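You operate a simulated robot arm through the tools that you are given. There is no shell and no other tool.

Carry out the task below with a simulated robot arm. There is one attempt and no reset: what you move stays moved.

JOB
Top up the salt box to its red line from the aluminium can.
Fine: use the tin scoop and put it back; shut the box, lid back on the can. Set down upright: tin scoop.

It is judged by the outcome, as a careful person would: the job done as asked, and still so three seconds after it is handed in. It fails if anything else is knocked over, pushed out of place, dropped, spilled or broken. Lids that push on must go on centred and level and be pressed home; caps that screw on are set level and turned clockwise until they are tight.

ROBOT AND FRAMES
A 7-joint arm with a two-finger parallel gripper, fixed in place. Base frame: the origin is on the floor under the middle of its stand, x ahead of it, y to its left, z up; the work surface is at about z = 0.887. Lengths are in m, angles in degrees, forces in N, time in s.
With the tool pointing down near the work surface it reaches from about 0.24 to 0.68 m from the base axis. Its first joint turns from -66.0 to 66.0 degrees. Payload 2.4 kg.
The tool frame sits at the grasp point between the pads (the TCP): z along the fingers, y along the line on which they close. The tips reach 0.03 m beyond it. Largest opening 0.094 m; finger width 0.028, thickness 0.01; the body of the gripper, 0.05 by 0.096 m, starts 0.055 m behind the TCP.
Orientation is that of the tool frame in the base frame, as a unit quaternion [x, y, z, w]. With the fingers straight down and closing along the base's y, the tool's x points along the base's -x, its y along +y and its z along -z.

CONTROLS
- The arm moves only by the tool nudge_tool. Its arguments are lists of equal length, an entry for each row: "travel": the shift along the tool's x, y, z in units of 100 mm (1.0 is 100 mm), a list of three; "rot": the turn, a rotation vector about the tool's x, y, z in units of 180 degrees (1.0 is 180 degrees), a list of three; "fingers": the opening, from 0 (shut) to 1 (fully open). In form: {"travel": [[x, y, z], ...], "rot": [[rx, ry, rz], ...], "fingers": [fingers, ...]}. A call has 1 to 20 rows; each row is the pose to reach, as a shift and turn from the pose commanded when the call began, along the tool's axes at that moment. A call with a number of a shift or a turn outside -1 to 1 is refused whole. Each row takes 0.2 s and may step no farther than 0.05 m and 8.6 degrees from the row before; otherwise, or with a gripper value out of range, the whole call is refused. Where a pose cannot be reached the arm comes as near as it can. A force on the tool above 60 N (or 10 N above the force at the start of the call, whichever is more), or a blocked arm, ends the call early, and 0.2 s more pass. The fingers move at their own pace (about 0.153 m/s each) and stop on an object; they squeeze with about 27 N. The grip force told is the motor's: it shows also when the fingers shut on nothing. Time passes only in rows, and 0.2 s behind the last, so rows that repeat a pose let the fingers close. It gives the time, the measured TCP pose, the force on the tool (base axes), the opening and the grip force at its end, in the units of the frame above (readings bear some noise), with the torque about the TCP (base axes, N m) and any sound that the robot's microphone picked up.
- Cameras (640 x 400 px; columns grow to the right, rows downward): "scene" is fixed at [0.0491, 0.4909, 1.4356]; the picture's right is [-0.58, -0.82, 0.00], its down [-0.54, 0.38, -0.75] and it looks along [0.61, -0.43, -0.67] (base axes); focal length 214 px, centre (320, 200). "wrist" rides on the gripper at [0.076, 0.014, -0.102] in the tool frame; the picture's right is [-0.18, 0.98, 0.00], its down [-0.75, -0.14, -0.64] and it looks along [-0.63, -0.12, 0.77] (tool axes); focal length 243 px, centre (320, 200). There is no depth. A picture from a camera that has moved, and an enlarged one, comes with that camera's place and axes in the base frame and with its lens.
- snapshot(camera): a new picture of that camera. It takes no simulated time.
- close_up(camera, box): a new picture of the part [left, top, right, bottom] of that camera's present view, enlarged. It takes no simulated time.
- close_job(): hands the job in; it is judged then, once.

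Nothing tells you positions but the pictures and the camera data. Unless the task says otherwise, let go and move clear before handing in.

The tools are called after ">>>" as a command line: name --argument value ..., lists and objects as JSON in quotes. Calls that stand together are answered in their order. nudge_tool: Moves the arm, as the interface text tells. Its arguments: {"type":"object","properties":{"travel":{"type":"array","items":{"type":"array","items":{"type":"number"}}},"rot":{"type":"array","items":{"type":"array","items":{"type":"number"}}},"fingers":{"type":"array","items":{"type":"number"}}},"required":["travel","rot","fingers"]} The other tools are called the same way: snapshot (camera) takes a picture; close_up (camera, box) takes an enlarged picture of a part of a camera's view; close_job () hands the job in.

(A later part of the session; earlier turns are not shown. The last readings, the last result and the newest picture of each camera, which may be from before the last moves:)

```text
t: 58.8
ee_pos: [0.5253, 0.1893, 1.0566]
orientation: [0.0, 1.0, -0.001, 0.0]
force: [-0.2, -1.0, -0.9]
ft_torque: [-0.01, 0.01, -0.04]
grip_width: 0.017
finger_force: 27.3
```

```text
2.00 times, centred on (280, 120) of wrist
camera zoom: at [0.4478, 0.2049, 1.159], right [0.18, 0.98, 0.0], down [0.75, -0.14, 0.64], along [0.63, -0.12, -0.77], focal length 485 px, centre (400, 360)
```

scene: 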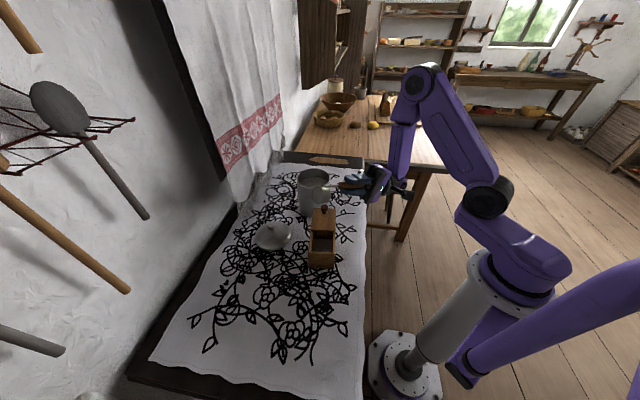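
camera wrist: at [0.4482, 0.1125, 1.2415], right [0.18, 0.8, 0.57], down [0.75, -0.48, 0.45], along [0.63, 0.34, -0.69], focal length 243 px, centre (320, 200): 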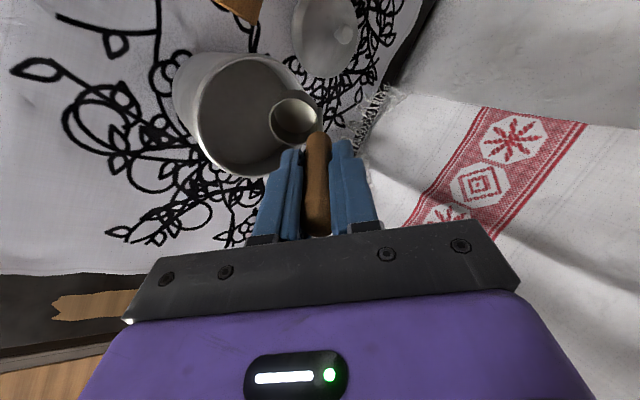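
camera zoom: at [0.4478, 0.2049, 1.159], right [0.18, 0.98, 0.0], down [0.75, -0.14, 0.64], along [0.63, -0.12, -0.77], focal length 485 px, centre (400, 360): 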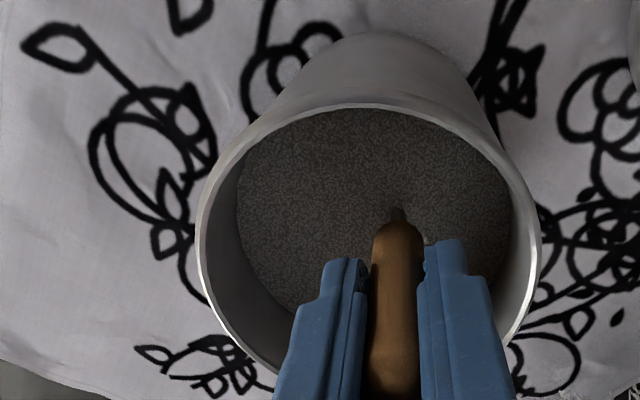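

Now I'll lift slowly, straight up and level.

>>> nudge_tool --travel '[[0, 0, -0.08], [0, 0, -0.16], [0, 0, -0.24], [0, 0, -0.32], [0, 0, -0.4], [0, 0, -0.5], [0, 0, -0.6], [0, 0, -0.7], [0, 0, -0.8], [0, 0, -0.9], [0, 0, -1.0], [0, 0, -1.0]]' --rot '[[0, 0, 0], [0, 0, 0], [0, 0, 0], [0, 0, 0], [0, 0, 0], [0, 0, 0], [0, 0, 0], [0, 0, 0], [0, 0, 0], [0, 0, 0], [0, 0, 0], [0, 0, 0]]' --fingers '[0.1, 0.1, 0.1, 0.1, 0.1, 0.1, 0.1, 0.1, 0.1, 0.1, 0.1, 0.1]'

>>> close_up --camera "scene" --box '[260, 120, 380, 220]'

>>> close_up --camera "wrist" --box '[240, 40, 380, 180]'

```text
t: 61.4
ee_pos: [0.525, 0.1903, 1.157]
orientation: [0.0, 1.0, 0.0, 0.0]
force: [-0.2, -0.3, -0.2]
ft_torque: [0.0, 0.05, -0.01]
grip_width: 0.017
finger_force: 27.4
```

```text
4.00 times, centred on (320, 170) of scene
camera zoom: at [0.0491, 0.4909, 1.4356], right [-0.58, -0.82, 0.0], down [-0.54, 0.38, -0.75], along [0.61, -0.43, -0.67], focal length 858 px, centre (320, 320)
```

zoom: 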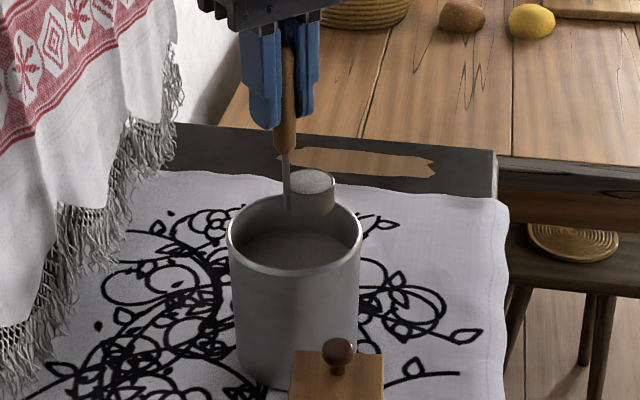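

```text
2.86 times, centred on (310, 110) of wrist
camera zoom: at [0.4475, 0.2043, 1.2589], right [0.18, 0.98, 0.0], down [0.75, -0.14, 0.64], along [0.63, -0.12, -0.77], focal length 693 px, centre (349, 457)
```

zoom: 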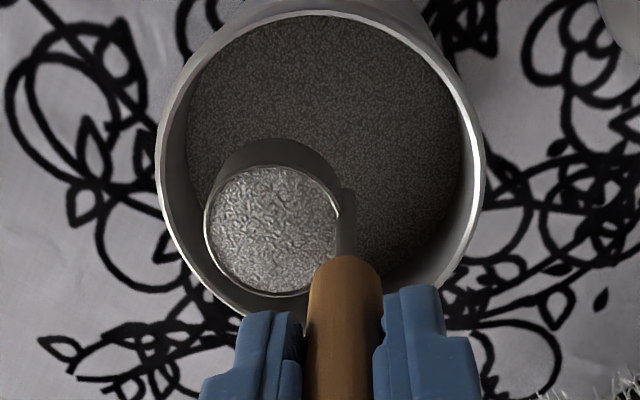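

The scoop is full and level. I'll carry it smoothly to above the salt box.

>>> nudge_tool --travel '[[0.01, 0.01, -0.1], [0.05, 0.03, -0.2], [0.13, 0.09, -0.28], [0.24, 0.16, -0.3], [0.36, 0.24, -0.3], [0.48, 0.32, -0.3], [0.6, 0.41, -0.3], [0.72, 0.49, -0.3], [0.82, 0.555, -0.3], [0.89, 0.6, -0.3], [0.935, 0.63, -0.3], [0.95, 0.64, -0.3]]' --rot '[[0, 0, 0], [0, 0, 0], [0, 0, 0], [0, 0, 0], [0, 0, 0], [0, 0, 0], [0, 0, 0], [0, 0, 0], [0, 0, 0], [0, 0, 0], [0, 0, 0], [0, 0, 0]]' --fingers '[0.1, 0.1, 0.1, 0.1, 0.1, 0.1, 0.1, 0.1, 0.1, 0.1, 0.1, 0.1]'

>>> nudge_tool --travel '[[0.02, 0.01, 0], [0.08, 0.05, 0], [0.17, 0.11, 0], [0.28, 0.19, 0], [0.4, 0.27, 0], [0.52, 0.35, 0], [0.64, 0.43, 0], [0.75, 0.51, 0], [0.84, 0.57, 0], [0.9, 0.61, 0], [0.93, 0.63, 0], [0.94, 0.636, 0]]' --rot '[[0, 0, 0], [0, 0, 0], [0, 0, 0], [0, 0, 0], [0, 0, 0], [0, 0, 0], [0, 0, 0], [0, 0, 0], [0, 0, 0], [0, 0, 0], [0, 0, 0], [0, 0, 0]]' --fingers '[0.1, 0.1, 0.1, 0.1, 0.1, 0.1, 0.1, 0.1, 0.1, 0.1, 0.1, 0.1]'

>>> close_up --camera "wrist" --box '[220, 0, 400, 180]'

>>> close_up --camera "scene" --box '[240, 130, 420, 290]'

```text
t: 64.0
ee_pos: [0.4311, 0.2547, 1.1855]
orientation: [0.0, 1.0, 0.0, -0.001]
force: [0.1, -0.2, -1.3]
ft_torque: [-0.04, 0.03, -0.03]
grip_width: 0.0171
finger_force: 26.7
```

```text
t: 66.6
ee_pos: [0.3349, 0.3177, 1.1867]
orientation: [0.001, 1.0, 0.0, 0.0]
force: [-0.2, 0.6, -1.2]
ft_torque: [0.05, 0.02, -0.03]
grip_width: 0.0172
finger_force: 26.8
```

```text
2.22 times, centred on (310, 90) of wrist
camera zoom: at [0.259, 0.3316, 1.2894], right [0.18, 0.98, 0.0], down [0.75, -0.14, 0.64], along [0.63, -0.12, -0.77], focal length 539 px, centre (342, 444)
```

zoom: 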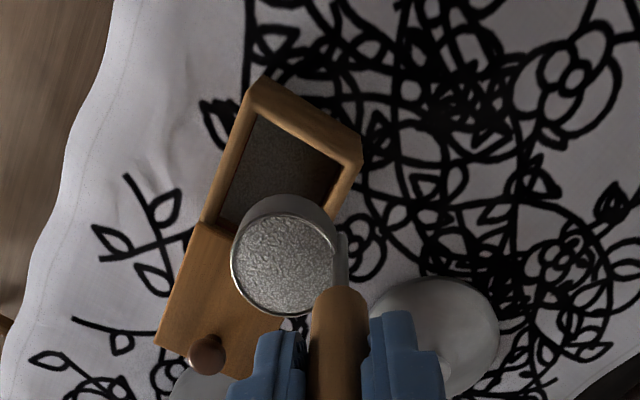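

```text
2.50 times, centred on (330, 210) of scene
camera zoom: at [0.0491, 0.4909, 1.4356], right [-0.58, -0.82, 0.0], down [-0.54, 0.38, -0.75], along [0.61, -0.43, -0.67], focal length 536 px, centre (295, 175)
```

zoom: 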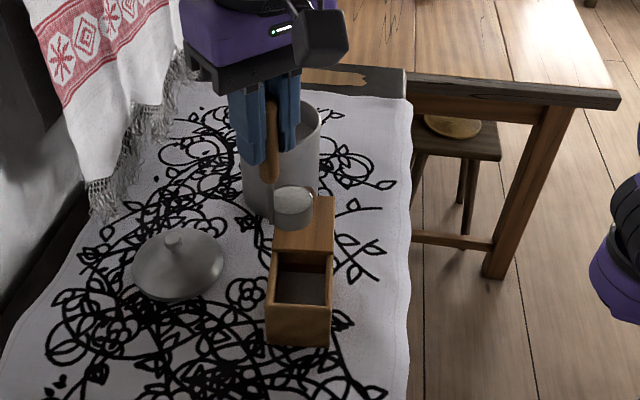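

Before pouring I'll check exactly where the opening is relative to the scoop's lip.

>>> close_up --camera "scene" --box '[300, 215, 350, 275]'

>>> close_up --camera "wrist" --box '[260, 20, 350, 110]'

```text
6.67 times, centred on (325, 245) of scene
camera zoom: at [0.0491, 0.4909, 1.4356], right [-0.58, -0.82, 0.0], down [-0.54, 0.38, -0.75], along [0.61, -0.43, -0.67], focal length 1430 px, centre (287, -100)
```

zoom: 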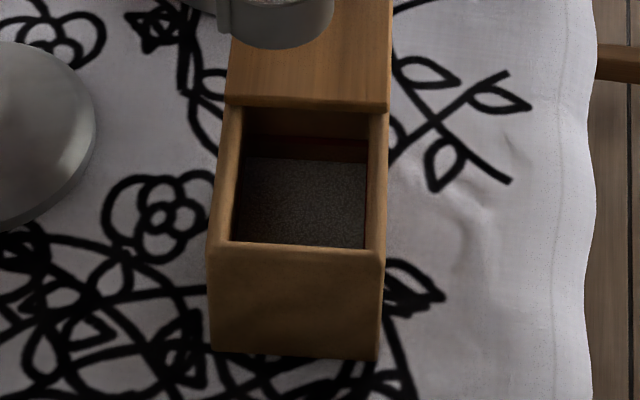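

```text
4.44 times, centred on (305, 65) of wrist
camera zoom: at [0.259, 0.3316, 1.2894], right [0.18, 0.98, 0.0], down [0.75, -0.14, 0.64], along [0.63, -0.12, -0.77], focal length 1078 px, centre (387, 800)
```

zoom: 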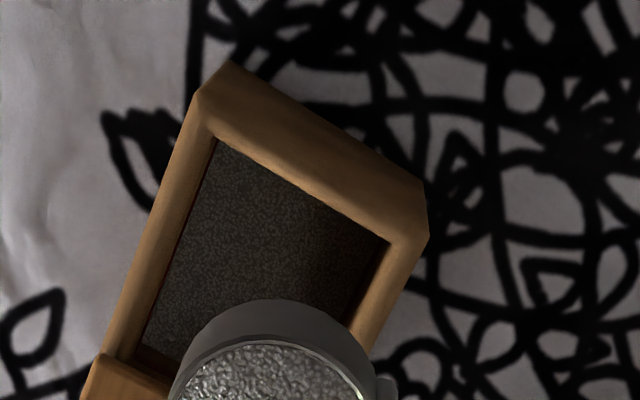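

The opening's centre is about (0.342, 0.276). I'll shift 8 mm and lower, so the lip sits about 7 cm above the box rim.

>>> nudge_tool --travel '[[-0.02, 0, 0.05], [-0.04, 0, 0.17], [-0.06, 0, 0.32], [-0.08, 0, 0.47], [-0.08, 0, 0.61], [-0.08, 0, 0.71], [-0.08, 0, 0.77], [-0.08, 0, 0.79]]' --rot '[[0, 0, 0], [0, 0, 0], [0, 0, 0], [0, 0, 0], [0, 0, 0], [0, 0, 0], [0, 0, 0], [0, 0, 0]]' --fingers '[0.1, 0.1, 0.1, 0.1, 0.1, 0.1, 0.1, 0.1]'

>>> close_up --camera "scene" --box '[290, 190, 370, 270]'

>>> close_up --camera "wrist" --box '[220, 0, 400, 180]'

```text
t: 68.4
ee_pos: [0.3419, 0.3181, 1.1073]
orientation: [0.0, 1.0, -0.001, 0.0]
force: [0.1, 0.3, -1.1]
ft_torque: [-0.02, 0.04, 0.02]
grip_width: 0.0173
finger_force: 27.2
```

```text
5.00 times, centred on (330, 230) of scene
camera zoom: at [0.0491, 0.4909, 1.4356], right [-0.58, -0.82, 0.0], down [-0.54, 0.38, -0.75], along [0.61, -0.43, -0.67], focal length 1072 px, centre (270, 50)
```

zoom: 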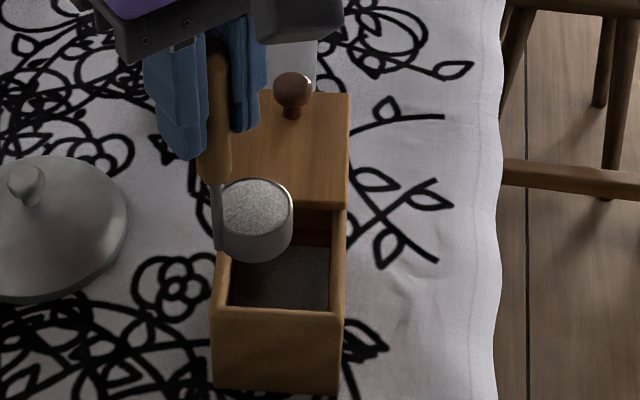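

```text
2.22 times, centred on (310, 90) of wrist
camera zoom: at [0.2662, 0.3324, 1.2099], right [0.18, 0.98, 0.0], down [0.75, -0.14, 0.64], along [0.63, -0.12, -0.77], focal length 539 px, centre (342, 444)
```

zoom: 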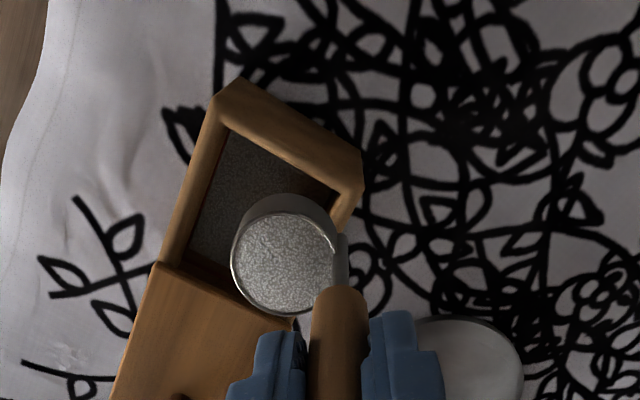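

The lip needs about 8 mm more in x to sit over the opening's centre. I'll make that shift, then start the pour slowly.

>>> nudge_tool --travel '[[-0.03, 0, 0], [-0.06, 0, 0], [-0.085, 0, 0], [-0.085, 0, 0]]' --rot '[[0, 0, 0], [0, 0, 0], [0, 0, 0], [0, 0, 0]]' --fingers '[0.1, 0.1, 0.1, 0.1]'

>>> nudge_tool --travel '[[0, -0.078, -0.0344], [0, -0.1589, -0.0608], [0, -0.242, -0.0794], [0, -0.3266, -0.0897], [0, -0.4118, -0.0918], [0, -0.4968, -0.0855], [0, -0.5808, -0.071], [0, -0.5808, -0.071]]' --rot '[[-0.0311, 0, 0], [-0.0622, 0, 0], [-0.0933, 0, 0], [-0.1244, 0, 0], [-0.1556, 0, 0], [-0.1867, 0, 0], [-0.2178, 0, 0], [-0.2178, 0, 0]]' --fingers '[0.1, 0.1, 0.1, 0.1, 0.1, 0.1, 0.1, 0.1]'

>>> close_up --camera "scene" --box '[290, 190, 370, 270]'

>>> close_up --camera "wrist" --box '[180, 0, 400, 200]'

```text
t: 69.4
ee_pos: [0.3532, 0.3164, 1.1076]
orientation: [0.0, 1.0, 0.0, 0.001]
force: [0.1, 0.7, -1.1]
ft_torque: [0.08, -0.01, -0.05]
grip_width: 0.0169
finger_force: 27.4
```

```text
t: 71.2
ee_pos: [0.3525, 0.2598, 1.1141]
orientation: [0.0, 0.942, 0.335, 0.0]
force: [-0.5, -0.3, -1.0]
ft_torque: [-0.03, 0.01, -0.01]
grip_width: 0.0172
finger_force: 27.0
```

```text
5.00 times, centred on (330, 230) of scene
camera zoom: at [0.0491, 0.4909, 1.4356], right [-0.58, -0.82, 0.0], down [-0.54, 0.38, -0.75], along [0.61, -0.43, -0.67], focal length 1072 px, centre (270, 50)
```

zoom: 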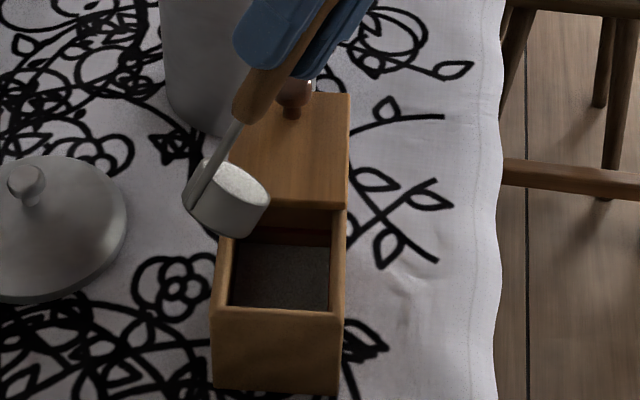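

```text
2.00 times, centred on (290, 100) of wrist
camera zoom: at [0.2752, 0.2062, 1.2034], right [0.18, 0.76, 0.62], down [0.75, -0.52, 0.41], along [0.63, 0.39, -0.67], focal length 485 px, centre (380, 400)
```

zoom: 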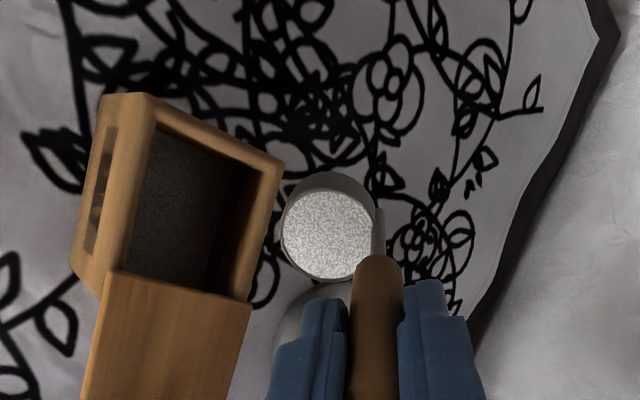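

The cup is still full at 39°, and its lip is above the opening. I'll keep tilting slowly.

>>> nudge_tool --travel '[[0, -0.078, -0.0344], [0, -0.1589, -0.0608], [0, -0.242, -0.0794], [0, -0.3266, -0.0897], [0, -0.3266, -0.0897]]' --rot '[[-0.0311, 0, 0], [-0.0622, 0, 0], [-0.0933, 0, 0], [-0.1244, 0, 0], [-0.1244, 0, 0]]' --fingers '[0.1, 0.1, 0.1, 0.1, 0.1]'

>>> close_up --camera "scene" --box '[290, 190, 370, 270]'

>>> close_up --camera "wrist" --box '[180, 0, 400, 200]'

```text
t: 72.4
ee_pos: [0.3538, 0.2276, 1.1018]
orientation: [0.001, 0.859, 0.512, 0.0]
force: [1.3, 0.6, -0.8]
ft_torque: [0.01, 0.0, -0.03]
grip_width: 0.0171
finger_force: 26.6
```

```text
5.00 times, centred on (330, 230) of scene
camera zoom: at [0.0491, 0.4909, 1.4356], right [-0.58, -0.82, 0.0], down [-0.54, 0.38, -0.75], along [0.61, -0.43, -0.67], focal length 1072 px, centre (270, 50)
```

zoom: 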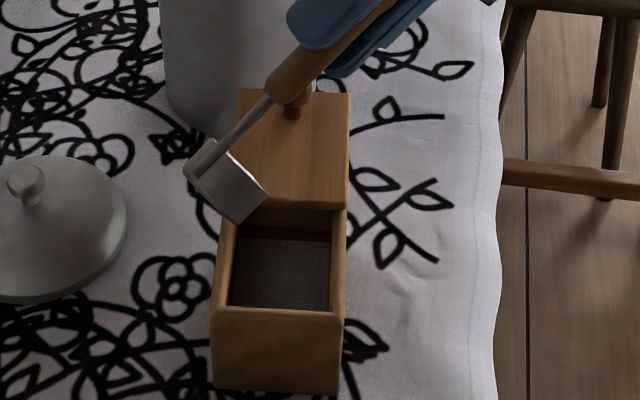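

```text
2.00 times, centred on (290, 100) of wrist
camera zoom: at [0.2764, 0.1443, 1.162], right [0.18, 0.47, 0.87], down [0.75, -0.63, 0.18], along [0.63, 0.62, -0.47], focal length 485 px, centre (380, 400)
```

zoom: 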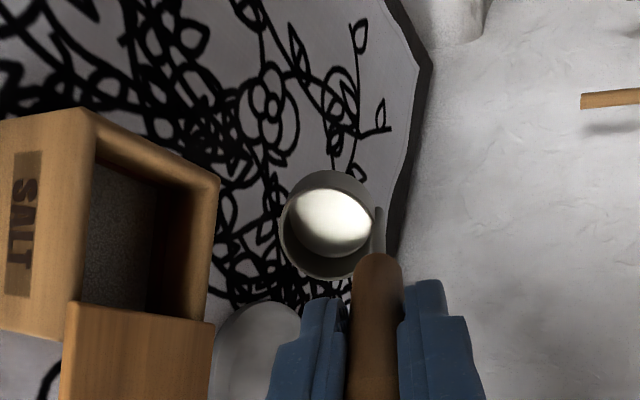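

>>> close_up --camera "scene" --box '[310, 230, 346, 262]'

>>> close_up --camera "wrist" --box '[260, 70, 330, 130]'

>>> close_up --camera "wrist" --box '[180, 40, 270, 120]'

```text
12.50 times, centred on (328, 246) of scene
camera zoom: at [0.0491, 0.4909, 1.4356], right [-0.58, -0.82, 0.0], down [-0.54, 0.38, -0.75], along [0.61, -0.43, -0.67], focal length 2681 px, centre (220, -375)
```

zoom: 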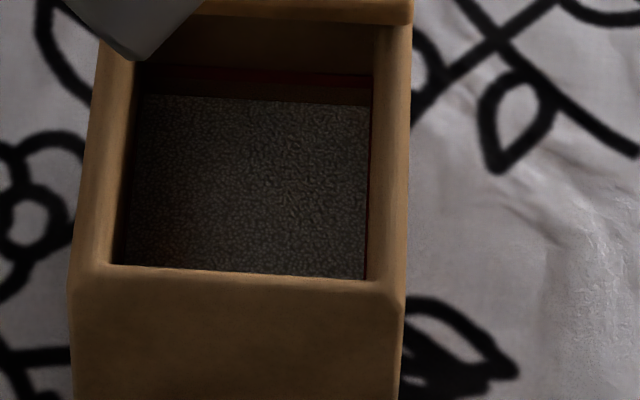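

```text
6.67 times, centred on (295, 100) of wrist
camera zoom: at [0.2764, 0.1443, 1.162], right [0.18, 0.47, 0.87], down [0.75, -0.63, 0.18], along [0.63, 0.62, -0.47], focal length 1618 px, centre (487, 867)
```

zoom: 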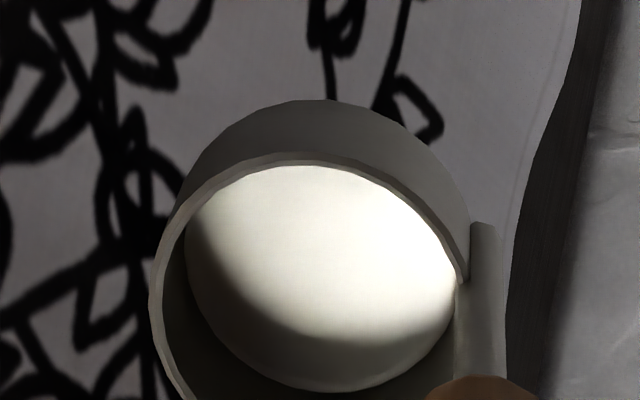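

```text
5.00 times, centred on (225, 80) of wrist
camera zoom: at [0.2764, 0.1443, 1.162], right [0.18, 0.47, 0.87], down [0.75, -0.63, 0.18], along [0.63, 0.62, -0.47], focal length 1213 px, centre (795, 800)
```

zoom: 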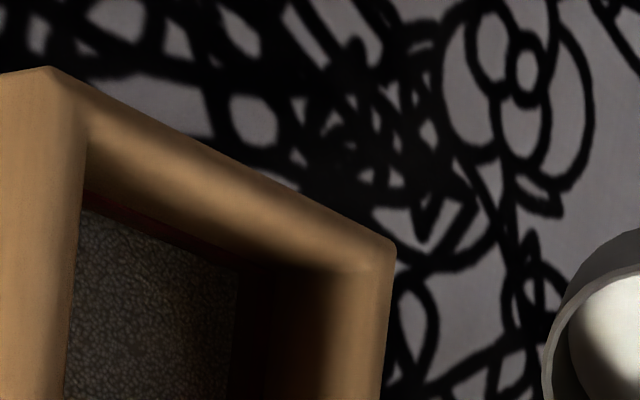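

>>> close_up --camera "scene" --box '[318, 232, 342, 248]'

```text
16.00 times, centred on (330, 240) of scene
camera zoom: at [0.0491, 0.4909, 1.4356], right [-0.58, -0.82, 0.0], down [-0.54, 0.38, -0.75], along [0.61, -0.43, -0.67], focal length 3432 px, centre (160, -440)
```

zoom: 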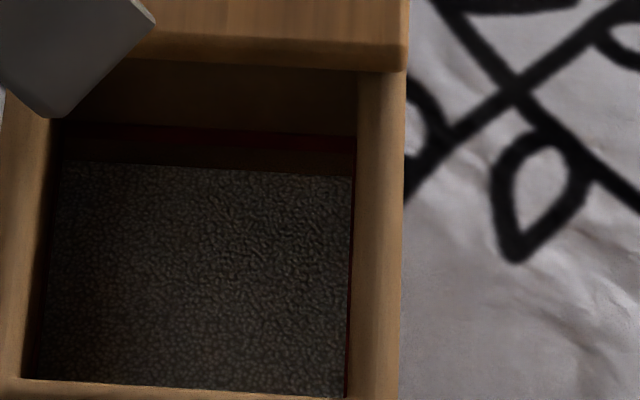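

The scoop has emptied into the box cleanly and the level rose about 4 mm. About 8 mm remain to the middle of the red line, so roughly two more scoops. I'll return upright and fetch the second.

>>> nudge_tool --travel '[[0, 0.101, 0.0593], [0, 0.1931, 0.1316], [0, 0.2747, 0.2155], [0, 0.3444, 0.3097], [0, 0.4008, 0.4124], [0, 0.4429, 0.5216], [0, 0.47, 0.6355], [0, 0.4816, 0.7521]]' --rot '[[0.0428, 0, 0], [0.0856, 0, 0], [0.1283, 0, 0], [0.1711, 0, 0], [0.2139, 0, 0], [0.2567, 0, 0], [0.2994, 0, 0], [0.3422, 0, 0]]' --fingers '[0.1, 0.1, 0.1, 0.1, 0.1, 0.1, 0.1, 0.1]'

>>> nudge_tool --travel '[[0, 0, -0.2], [0, 0, -0.5], [0, 0, -0.8], [-0.2, -0.14, -0.8], [-0.43, -0.3, -0.8], [-0.66, -0.47, -0.8], [-0.89, -0.635, -0.8]]' --rot '[[0, 0, 0], [0, 0, 0], [0, 0, 0], [0, 0, 0], [0, 0, 0], [0, 0, 0], [0, 0, 0]]' --fingers '[0.1, 0.1, 0.1, 0.1, 0.1, 0.1, 0.1]'

>>> nudge_tool --travel '[[-0.22, -0.16, 0], [-0.44, -0.32, 0], [-0.66, -0.475, 0], [-0.89, -0.635, 0], [-0.89, -0.635, 0]]' --rot '[[0, 0, 0], [0, 0, 0], [0, 0, 0], [0, 0, 0], [0, 0, 0]]' --fingers '[0.1, 0.1, 0.1, 0.1, 0.1]'

>>> close_up --camera "wrist" --box '[240, 10, 380, 160]'

>>> close_up --camera "scene" --box '[260, 120, 380, 280]'

```text
t: 74.2
ee_pos: [0.355, 0.3177, 1.1084]
orientation: [0.001, 1.0, -0.001, 0.0]
force: [-0.9, 0.3, -1.4]
ft_torque: [0.04, 0.0, -0.01]
grip_width: 0.0171
finger_force: 27.2
```

```text
t: 75.8
ee_pos: [0.4429, 0.2559, 1.1892]
orientation: [0.001, 1.0, 0.0, -0.001]
force: [0.1, -0.1, -1.0]
ft_torque: [0.07, 0.0, -0.01]
grip_width: 0.0171
finger_force: 26.9
```

```text
t: 77.0
ee_pos: [0.5302, 0.1917, 1.1877]
orientation: [0.0, 1.0, 0.0, 0.0]
force: [0.0, -0.1, -0.7]
ft_torque: [0.04, 0.01, -0.02]
grip_width: 0.0172
finger_force: 26.6
```

```text
2.67 times, centred on (310, 85) of wrist
camera zoom: at [0.454, 0.2061, 1.2898], right [0.18, 0.98, 0.0], down [0.75, -0.14, 0.64], along [0.63, -0.12, -0.77], focal length 647 px, centre (347, 507)
```

zoom: 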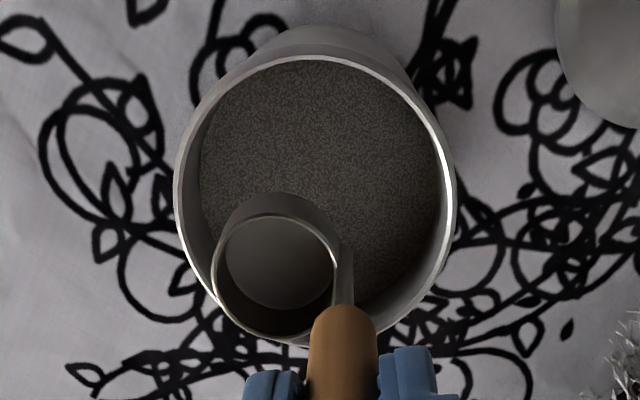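

```text
2.50 times, centred on (320, 200) of scene
camera zoom: at [0.0491, 0.4909, 1.4356], right [-0.58, -0.82, 0.0], down [-0.54, 0.38, -0.75], along [0.61, -0.43, -0.67], focal length 536 px, centre (320, 200)
```

zoom: 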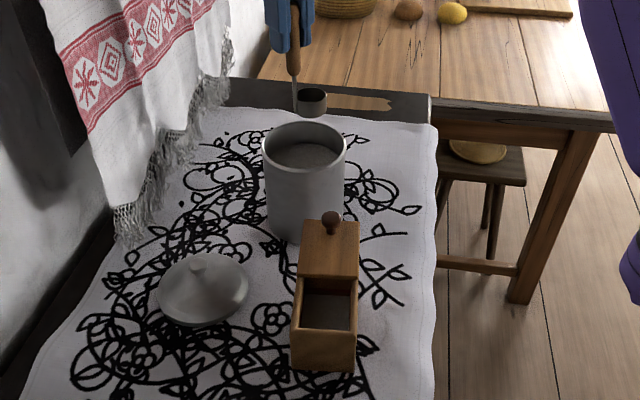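

Repeating the same scooping motion.

>>> nudge_tool --travel '[[0, -0.06, 0.08], [0, -0.12, 0.16], [0, -0.18, 0.24], [0, -0.24, 0.32], [0, -0.305, 0.4]]' --rot '[[-0.0389, 0, 0], [-0.0778, 0, 0], [-0.1167, 0, 0], [-0.1556, 0, 0], [-0.1944, 0, 0]]' --fingers '[0.1, 0.1, 0.1, 0.1, 0.1]'

>>> nudge_tool --travel '[[0, -0.14, 0.2], [0, -0.28, 0.4], [0, -0.37, 0.53], [0, -0.45, 0.64], [0, -0.51, 0.73], [0, -0.566, 0.809]]' --rot '[[0, 0, 0], [0, 0, 0], [0, 0, 0], [0, 0, 0], [0, 0, 0], [0, 0, 0]]' --fingers '[0.1, 0.1, 0.1, 0.1, 0.1, 0.1]'

>>> nudge_tool --travel '[[0, 0.058, 0.0266], [0, 0.116, 0.0532], [0, 0.174, 0.0798], [0, 0.232, 0.1064], [0, 0.29, 0.133], [0, 0.29, 0.133]]' --rot '[[0.0389, 0, 0], [0.0778, 0, 0], [0.1167, 0, 0], [0.1556, 0, 0], [0.1944, 0, 0], [0.1944, 0, 0]]' --fingers '[0.1, 0.1, 0.1, 0.1, 0.1, 0.1]'

>>> nudge_tool --travel '[[0, 0, -0.08], [0, 0, -0.16], [0, 0, -0.24], [0, 0, -0.32], [0, 0, -0.4], [0, 0, -0.5], [0, 0, -0.6], [0, 0, -0.7], [0, 0, -0.8], [0, 0, -0.9], [0, 0, -1.0], [0, 0, -1.0]]' --rot '[[0, 0, 0], [0, 0, 0], [0, 0, 0], [0, 0, 0], [0, 0, 0], [0, 0, 0], [0, 0, 0], [0, 0, 0], [0, 0, 0], [0, 0, 0], [0, 0, 0], [0, 0, 0]]' --fingers '[0.1, 0.1, 0.1, 0.1, 0.1, 0.1, 0.1, 0.1, 0.1, 0.1, 0.1, 0.1]'

>>> close_up --camera "wrist" --box '[240, 40, 380, 180]'

>>> close_up --camera "scene" --box '[260, 120, 380, 220]'

```text
t: 78.2
ee_pos: [0.5294, 0.1592, 1.1475]
orientation: [-0.001, 0.953, 0.302, 0.001]
force: [0.7, 0.0, -0.8]
ft_torque: [-0.01, 0.01, -0.04]
grip_width: 0.017
finger_force: 27.3
```

```text
t: 79.6
ee_pos: [0.5315, 0.1616, 1.0507]
orientation: [0.0, 0.954, 0.301, -0.001]
force: [0.0, -0.1, -0.6]
ft_torque: [-0.06, -0.01, -0.02]
grip_width: 0.0172
finger_force: 27.3
```

```text
t: 81.0
ee_pos: [0.5318, 0.1914, 1.0543]
orientation: [0.0, 1.0, -0.002, 0.001]
force: [0.0, -0.4, -1.5]
ft_torque: [-0.01, -0.03, -0.01]
grip_width: 0.017
finger_force: 27.6
```

```text
t: 83.6
ee_pos: [0.5317, 0.1909, 1.1531]
orientation: [0.001, 1.0, 0.0, 0.0]
force: [0.0, -0.2, -0.8]
ft_torque: [0.05, -0.02, -0.01]
grip_width: 0.0168
finger_force: 26.7
```

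```text
2.86 times, centred on (310, 110) of wrist
camera zoom: at [0.4557, 0.2054, 1.2559], right [0.18, 0.98, 0.0], down [0.75, -0.14, 0.64], along [0.63, -0.12, -0.77], focal length 693 px, centre (349, 457)
```

zoom: 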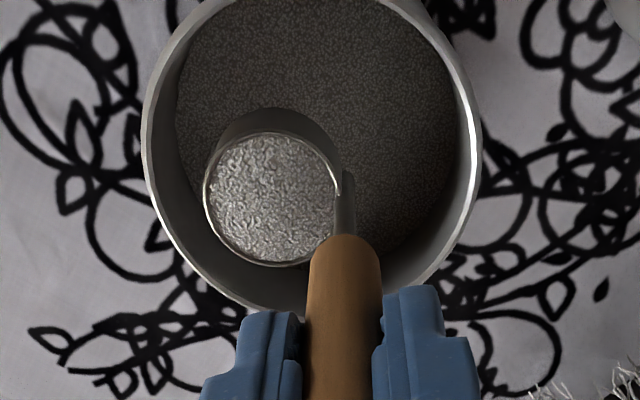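

```text
4.00 times, centred on (320, 170) of scene
camera zoom: at [0.0491, 0.4909, 1.4356], right [-0.58, -0.82, 0.0], down [-0.54, 0.38, -0.75], along [0.61, -0.43, -0.67], focal length 858 px, centre (320, 320)
```

zoom: 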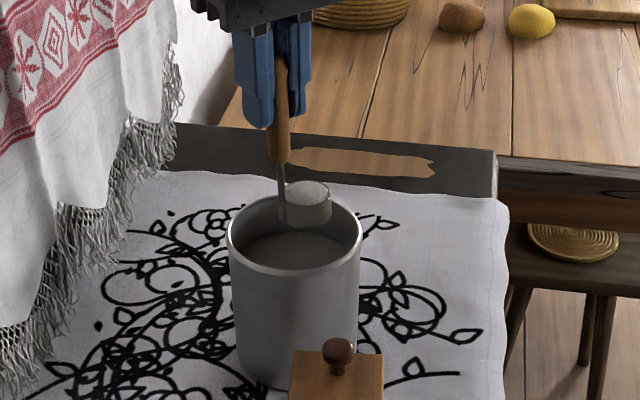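

The second scoop is full. I'll carry it over.

>>> nudge_tool --travel '[[0.01, 0.01, -0.1], [0.05, 0.03, -0.2], [0.12, 0.09, -0.3], [0.22, 0.16, -0.34], [0.34, 0.24, -0.34], [0.46, 0.32, -0.34], [0.58, 0.41, -0.34], [0.69, 0.49, -0.34], [0.78, 0.555, -0.34], [0.84, 0.6, -0.34], [0.88, 0.625, -0.34], [0.8925, 0.6335, -0.34]]' --rot '[[0, 0, 0], [0, 0, 0], [0, 0, 0], [0, 0, 0], [0, 0, 0], [0, 0, 0], [0, 0, 0], [0, 0, 0], [0, 0, 0], [0, 0, 0], [0, 0, 0], [0, 0, 0]]' --fingers '[0.1, 0.1, 0.1, 0.1, 0.1, 0.1, 0.1, 0.1, 0.1, 0.1, 0.1, 0.1]'

>>> nudge_tool --travel '[[0.02, 0.01, 0], [0.08, 0.05, 0], [0.16, 0.11, 0], [0.26, 0.19, 0], [0.38, 0.27, 0], [0.5, 0.35, 0], [0.62, 0.43, 0], [0.72, 0.51, 0], [0.8, 0.57, 0], [0.85, 0.605, 0], [0.88, 0.625, 0], [0.8925, 0.6335, 0]]' --rot '[[0, 0, 0], [0, 0, 0], [0, 0, 0], [0, 0, 0], [0, 0, 0], [0, 0, 0], [0, 0, 0], [0, 0, 0], [0, 0, 0], [0, 0, 0], [0, 0, 0], [0, 0, 0]]' --fingers '[0.1, 0.1, 0.1, 0.1, 0.1, 0.1, 0.1, 0.1, 0.1, 0.1, 0.1, 0.1]'

>>> nudge_tool --travel '[[0, 0, 0.05], [0, 0, 0.17], [0, 0, 0.32], [0, 0, 0.47], [0, 0, 0.61], [0, 0, 0.71], [0, 0, 0.78], [0, 0, 0.8]]' --rot '[[0, 0, 0], [0, 0, 0], [0, 0, 0], [0, 0, 0], [0, 0, 0], [0, 0, 0], [0, 0, 0], [0, 0, 0]]' --fingers '[0.1, 0.1, 0.1, 0.1, 0.1, 0.1, 0.1, 0.1]'

>>> close_up --camera "scene" --box '[290, 190, 370, 270]'

>>> close_up --camera "wrist" --box '[220, 0, 400, 180]'

```text
t: 86.2
ee_pos: [0.4429, 0.2555, 1.1874]
orientation: [0.0, 1.0, 0.0, -0.001]
force: [0.0, 0.2, -1.1]
ft_torque: [-0.04, 0.0, 0.01]
grip_width: 0.0166
finger_force: 26.9
```

```text
t: 88.8
ee_pos: [0.3518, 0.318, 1.1884]
orientation: [0.0, 1.0, 0.001, 0.0]
force: [-0.7, -0.2, -0.5]
ft_torque: [0.0, -0.04, 0.02]
grip_width: 0.0167
finger_force: 26.8
```

```text
t: 90.6
ee_pos: [0.3521, 0.3187, 1.1099]
orientation: [0.0, 1.0, 0.0, 0.0]
force: [0.9, 0.6, -1.0]
ft_torque: [0.0, 0.0, -0.02]
grip_width: 0.0166
finger_force: 27.3
```

```text
5.00 times, centred on (330, 230) of scene
camera zoom: at [0.0491, 0.4909, 1.4356], right [-0.58, -0.82, 0.0], down [-0.54, 0.38, -0.75], along [0.61, -0.43, -0.67], focal length 1072 px, centre (270, 50)
```

zoom: 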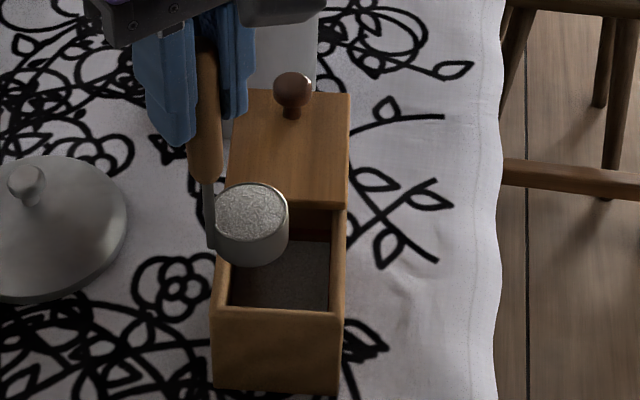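

```text
2.22 times, centred on (310, 90) of wrist
camera zoom: at [0.2753, 0.3324, 1.2108], right [0.18, 0.98, 0.0], down [0.75, -0.14, 0.64], along [0.63, -0.12, -0.77], focal length 539 px, centre (342, 444)
```

zoom: 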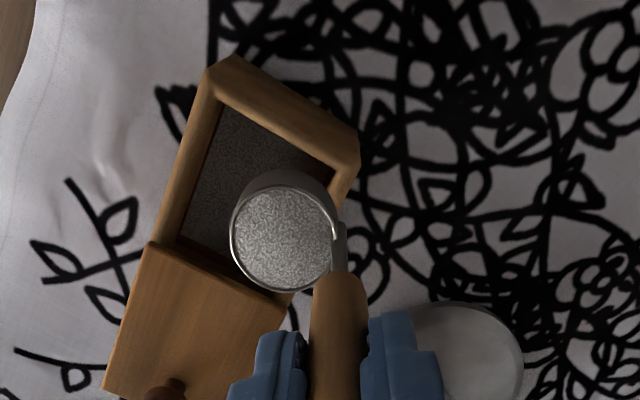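

The handle is slowly creeping down in the grip, by about 15 mm. I'll pour now without delay, then set the scoop down to re-grip it.

>>> nudge_tool --travel '[[0, -0.1363, -0.0447], [0, -0.2773, -0.0707], [0, -0.4205, -0.0775], [0, -0.5633, -0.0652], [0, -0.7033, -0.0338], [0, -0.8376, 0.0161], [0, -0.9642, 0.0835]]' --rot '[[-0.0428, 0, 0], [-0.0856, 0, 0], [-0.1283, 0, 0], [-0.1711, 0, 0], [-0.2139, 0, 0], [-0.2567, 0, 0], [-0.2994, 0, 0]]' --fingers '[0, 0, 0, 0, 0, 0, 0]'

>>> nudge_tool --travel '[[0, -0.1417, -0.0461], [0, -0.2884, -0.072], [0, -0.2884, -0.072]]' --rot '[[-0.0444, 0, 0], [-0.0889, 0, 0], [-0.0889, 0, 0]]' --fingers '[0, 0, 0]'

>>> close_up --camera "scene" --box '[290, 190, 370, 270]'

>>> close_up --camera "scene" --box '[318, 232, 342, 248]'

>>> close_up --camera "wrist" --box '[180, 0, 400, 200]'

```text
t: 92.2
ee_pos: [0.3546, 0.2219, 1.1015]
orientation: [0.001, 0.891, 0.454, 0.001]
force: [0.9, -0.3, -0.3]
ft_torque: [-0.08, 0.0, -0.01]
grip_width: 0.017
finger_force: 27.5
```

```text
t: 93.0
ee_pos: [0.3521, 0.1988, 1.0833]
orientation: [0.0, 0.819, 0.573, 0.0]
force: [-0.1, 0.9, -0.9]
ft_torque: [-0.06, 0.0, 0.0]
grip_width: 0.0168
finger_force: 27.3
```

```text
5.00 times, centred on (330, 230) of scene
camera zoom: at [0.0491, 0.4909, 1.4356], right [-0.58, -0.82, 0.0], down [-0.54, 0.38, -0.75], along [0.61, -0.43, -0.67], focal length 1072 px, centre (270, 50)
```

zoom: 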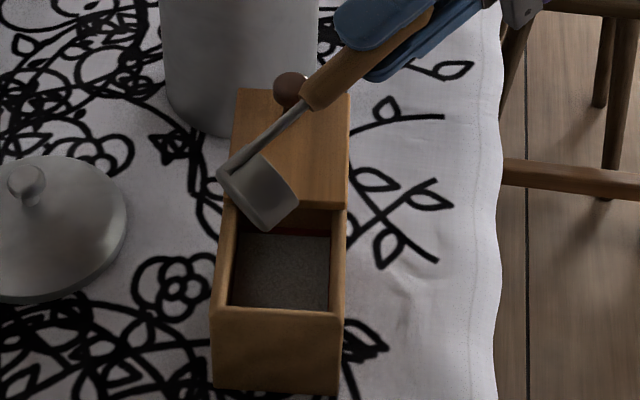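

```text
16.00 times, centred on (330, 240) of scene
camera zoom: at [0.0491, 0.4909, 1.4356], right [-0.58, -0.82, 0.0], down [-0.54, 0.38, -0.75], along [0.61, -0.43, -0.67], focal length 3432 px, centre (160, -440)
```

zoom: 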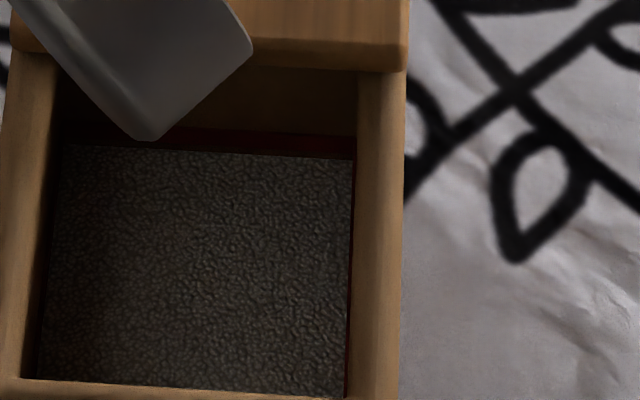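

```text
2.00 times, centred on (290, 100) of wrist
camera zoom: at [0.2761, 0.1084, 1.1311], right [0.18, 0.34, 0.92], down [0.75, -0.65, 0.09], along [0.63, 0.68, -0.37], focal length 485 px, centre (380, 400)
```

zoom: 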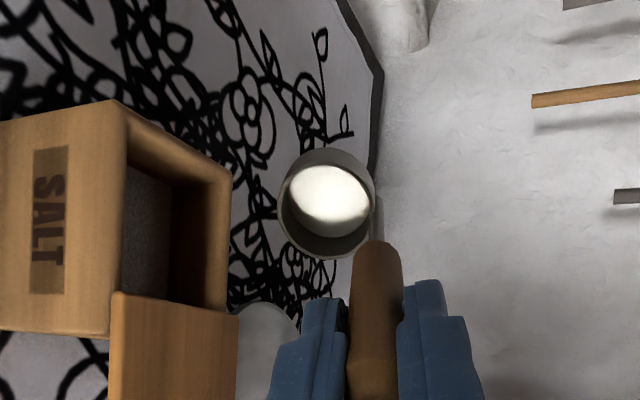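

The level is now at the bottom of the red line, and about three quarters of a scoop more would bring it to the centre. I'll return upright and take the scoop to its original spot to re-grip.

>>> nudge_tool --travel '[[0, 0.1291, 0.0625], [0, 0.2485, 0.1417], [0, 0.3563, 0.2363], [0, 0.4505, 0.3444], [0, 0.5293, 0.4642], [0, 0.5914, 0.5935], [0, 0.6356, 0.7299], [0, 0.6619, 0.8784], [0, 0.667, 0.99]]' --rot '[[0.0428, 0, 0], [0.0856, 0, 0], [0.1283, 0, 0], [0.1711, 0, 0], [0.2139, 0, 0], [0.2567, 0, 0], [0.2994, 0, 0], [0.3444, 0, 0], [0.3883, 0, 0]]' --fingers '[0, 0, 0, 0, 0, 0, 0, 0, 0]'

>>> nudge_tool --travel '[[0, 0, -0.35], [0, 0, -0.75], [-0.14, -0.27, -0.75], [-0.28, -0.55, -0.75], [-0.42, -0.82, -0.75]]' --rot '[[0, 0, 0], [0, 0, 0], [0, 0, 0], [0, 0, 0], [0, 0, 0]]' --fingers '[0, 0, 0, 0, 0]'

>>> nudge_tool --travel '[[-0.14, -0.27, 0], [-0.28, -0.55, 0], [-0.42, -0.82, 0]]' --rot '[[0, 0, 0], [0, 0, 0], [0, 0, 0]]' --fingers '[0, 0, 0]'

>>> nudge_tool --travel '[[-0.07, -0.14, 0], [-0.14, -0.27, 0], [-0.21, -0.41, 0], [-0.28, -0.54, 0], [-0.35, -0.67, 0], [-0.42, -0.8, 0]]' --rot '[[0, 0, -0.0435], [0, 0, -0.087], [0, 0, -0.1305], [0, 0, -0.174], [0, 0, -0.2175], [0, 0, -0.261]]' --fingers '[0, 0, 0, 0, 0, 0]'

>>> snapshot --camera "wrist"

>>> close_up --camera "scene" --box '[300, 110, 400, 200]'

```text
t: 95.0
ee_pos: [0.3531, 0.3146, 1.1108]
orientation: [0.0, 1.0, -0.002, 0.002]
force: [0.1, -0.3, 0.1]
ft_torque: [0.01, -0.01, 0.05]
grip_width: 0.0165
finger_force: 27.0
```

```text
t: 96.2
ee_pos: [0.3933, 0.2336, 1.1853]
orientation: [0.0, 1.0, 0.0, -0.001]
force: [-0.2, -0.2, -0.4]
ft_torque: [0.04, 0.01, 0.01]
grip_width: 0.0168
finger_force: 26.9
```

```text
t: 97.0
ee_pos: [0.4363, 0.1516, 1.1881]
orientation: [0.0, 1.0, 0.0, 0.001]
force: [-0.1, -0.1, -1.0]
ft_torque: [0.05, -0.01, 0.01]
grip_width: 0.0167
finger_force: 27.3
```

```text
t: 98.4
ee_pos: [0.4789, 0.0719, 1.1865]
orientation: [-0.4, 0.917, 0.001, -0.001]
force: [-0.2, -0.9, -0.7]
ft_torque: [0.01, 0.03, 0.0]
grip_width: 0.0168
finger_force: 26.6
```

```text
taken
camera wrist: at [0.4156, 0.025, 1.289], right [-0.6, 0.8, 0.0], down [0.62, 0.46, 0.64], along [0.52, 0.38, -0.77], focal length 243 px, centre (320, 200)
```

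wrist: 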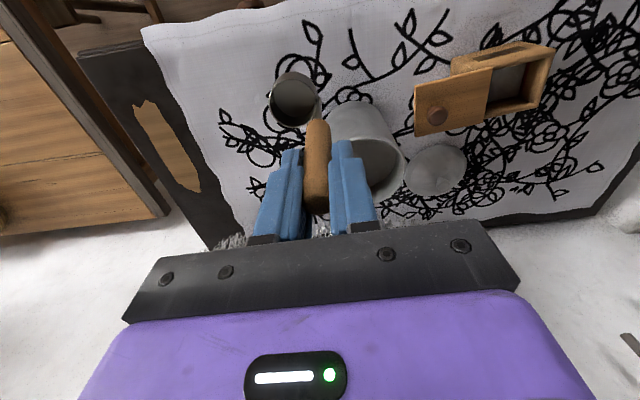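

```text
4.44 times, centred on (350, 155) of scene
camera zoom: at [0.0491, 0.4909, 1.4356], right [-0.58, -0.82, 0.0], down [-0.54, 0.38, -0.75], along [0.61, -0.43, -0.67], focal length 953 px, centre (187, 400)
```

zoom: 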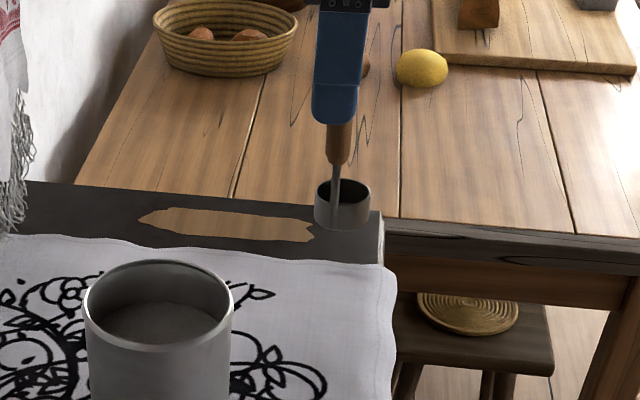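

>>> nudge_tool --travel '[[0, 0, 0.33], [0, 0, 0.67], [0, 0, 1.0]]' --rot '[[0, 0, 0], [0, 0, 0], [0, 0, 0]]' --fingers '[0, 0, 0]'

>>> nudge_tool --travel '[[0, 0, 0.2], [0, 0, 0.4], [0, 0, 0.5]]' --rot '[[0, 0, 0], [0, 0, 0], [0, 0, 0]]' --fingers '[0, 0, 0]'

>>> close_up --camera "scene" --box '[315, 145, 385, 205]'

>>> snapshot --camera "wrist"

```text
t: 99.2
ee_pos: [0.48, 0.0701, 1.0845]
orientation: [-0.399, 0.917, -0.001, 0.001]
force: [-0.3, 0.5, -0.4]
ft_torque: [0.03, 0.05, -0.01]
grip_width: 0.0167
finger_force: 27.3
```

```text
t: 100.0
ee_pos: [0.4791, 0.071, 1.0347]
orientation: [-0.399, 0.917, 0.0, 0.0]
force: [0.3, 0.3, -1.1]
ft_torque: [0.01, 0.0, -0.02]
grip_width: 0.0168
finger_force: 26.9
```

```text
6.67 times, centred on (350, 175) of scene
camera zoom: at [0.0491, 0.4909, 1.4356], right [-0.58, -0.82, 0.0], down [-0.54, 0.38, -0.75], along [0.61, -0.43, -0.67], focal length 1430 px, centre (120, 367)
```

zoom: 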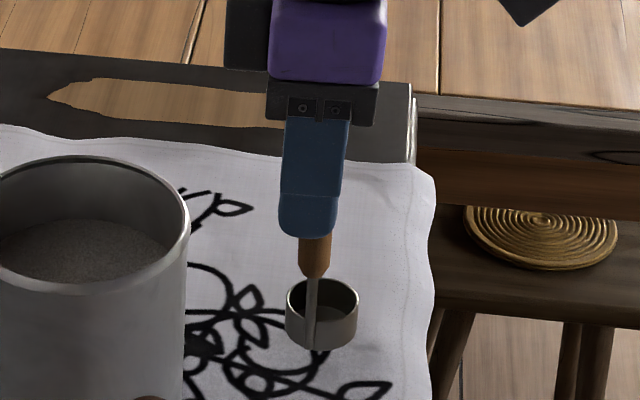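

```text
taken
camera wrist: at [0.4166, 0.0254, 1.1371], right [-0.59, 0.8, 0.0], down [0.62, 0.46, 0.64], along [0.52, 0.38, -0.77], focal length 243 px, centre (320, 200)
```

wrist: 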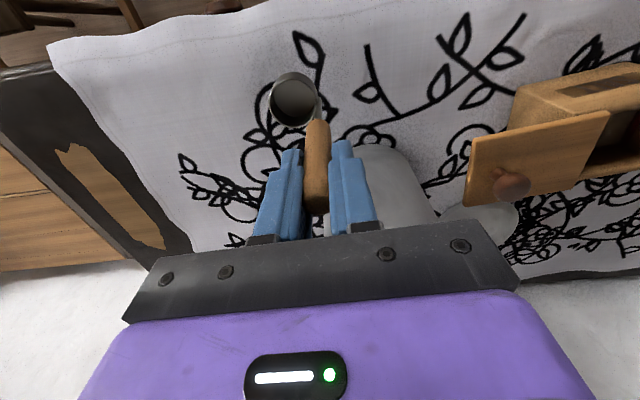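

>>> nudge_tool --travel '[[0, 0, 0.08], [0, 0, 0.14], [0, 0, 0.18], [0, 0, 0.2]]' --rot '[[0, 0, 0], [0, 0, 0], [0, 0, 0], [0, 0, 0]]' --fingers '[0, 0, 0, 0]'

>>> close_up --camera "scene" --box '[315, 145, 385, 205]'

```text
t: 101.0
ee_pos: [0.4786, 0.0708, 1.0169]
orientation: [-0.399, 0.917, 0.0, 0.0]
force: [0.3, -0.4, -0.3]
ft_torque: [0.01, 0.01, 0.03]
grip_width: 0.0166
finger_force: 26.8
```

```text
6.67 times, centred on (350, 175) of scene
camera zoom: at [0.0491, 0.4909, 1.4356], right [-0.58, -0.82, 0.0], down [-0.54, 0.38, -0.75], along [0.61, -0.43, -0.67], focal length 1430 px, centre (120, 367)
```

zoom: 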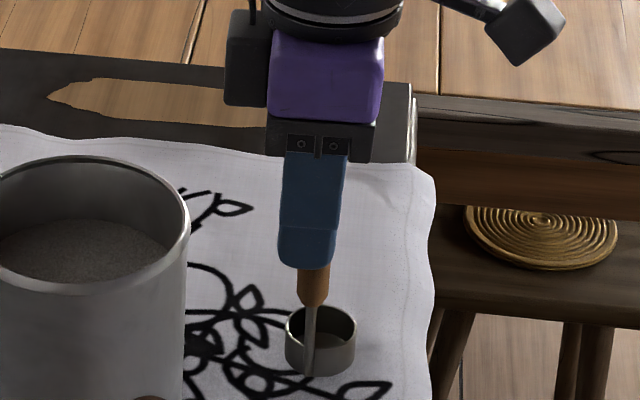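

>>> nudge_tool --travel '[[-0.06, 0, 0], [-0.11, 0, 0], [-0.11, 0, 0.03], [-0.11, 0, 0.06]]' --rot '[[0, 0, 0], [0, 0, 0], [0, 0, 0], [0, 0, 0]]' --fingers '[0, 0, 0, 0]'

>>> close_up --camera "scene" --box '[315, 145, 385, 205]'

```text
t: 102.0
ee_pos: [0.4855, 0.0795, 1.0103]
orientation: [-0.399, 0.917, 0.0, 0.0]
force: [0.9, 0.2, -1.5]
ft_torque: [0.0, 0.01, 0.0]
grip_width: 0.0168
finger_force: 27.6
```

```text
6.67 times, centred on (350, 175) of scene
camera zoom: at [0.0491, 0.4909, 1.4356], right [-0.58, -0.82, 0.0], down [-0.54, 0.38, -0.75], along [0.61, -0.43, -0.67], focal length 1430 px, centre (120, 367)
```

zoom: 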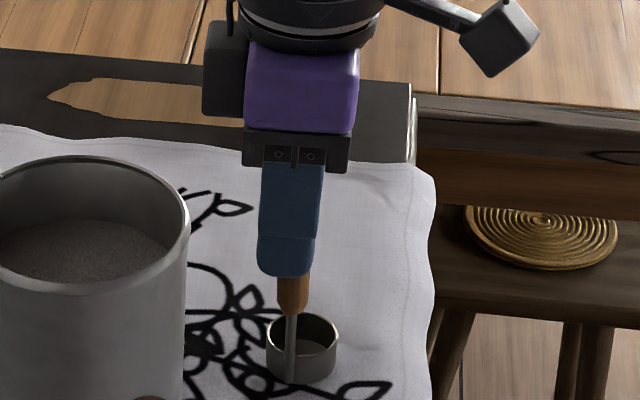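

>>> nudge_tool --travel '[[0, 0, 0.015], [0, 0, 0.03], [0, 0, 0.04], [0, 0, 0.05], [0, 0, 0.05]]' --rot '[[0, 0, 0], [0, 0, 0], [0, 0, 0], [0, 0, 0], [0, 0, 0]]' --fingers '[0, 0, 0, 0, 0]'

>>> close_up --camera "scene" --box '[315, 145, 385, 205]'

>>> close_up --camera "wrist" --box '[240, 50, 400, 230]'

```text
t: 103.2
ee_pos: [0.4861, 0.0804, 1.0058]
orientation: [-0.399, 0.917, 0.0, 0.002]
force: [-5.8, 3.9, 25.5]
ft_torque: [0.25, 0.29, 0.02]
grip_width: 0.0168
finger_force: 26.3
```

```text
6.67 times, centred on (350, 175) of scene
camera zoom: at [0.0485, 0.491, 1.4356], right [-0.58, -0.82, 0.0], down [-0.54, 0.38, -0.75], along [0.61, -0.43, -0.67], focal length 1430 px, centre (120, 367)
```

zoom: 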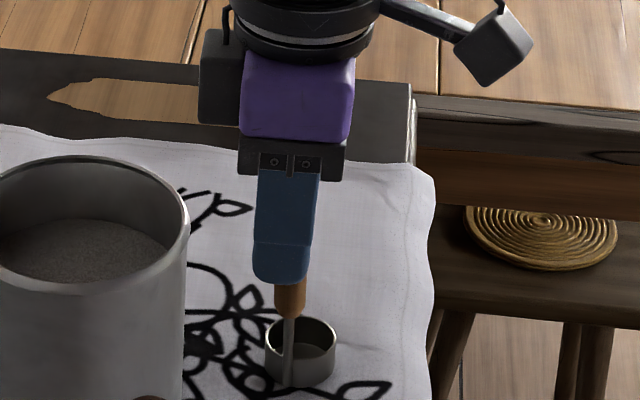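

```text
2.22 times, centred on (320, 140) of wrist
camera zoom: at [0.4229, 0.0339, 1.1072], right [-0.59, 0.8, 0.0], down [0.61, 0.45, 0.64], along [0.52, 0.38, -0.76], focal length 539 px, centre (320, 333)
```

zoom: 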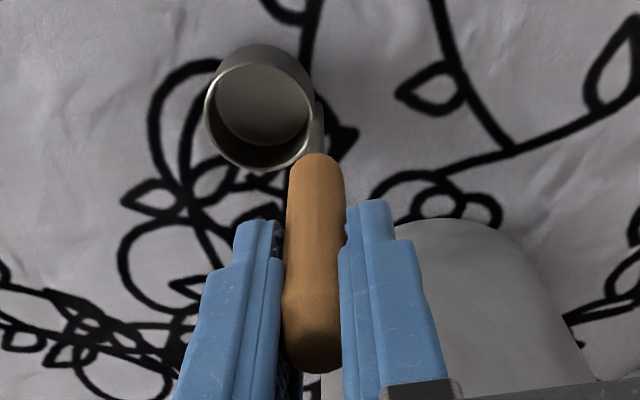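

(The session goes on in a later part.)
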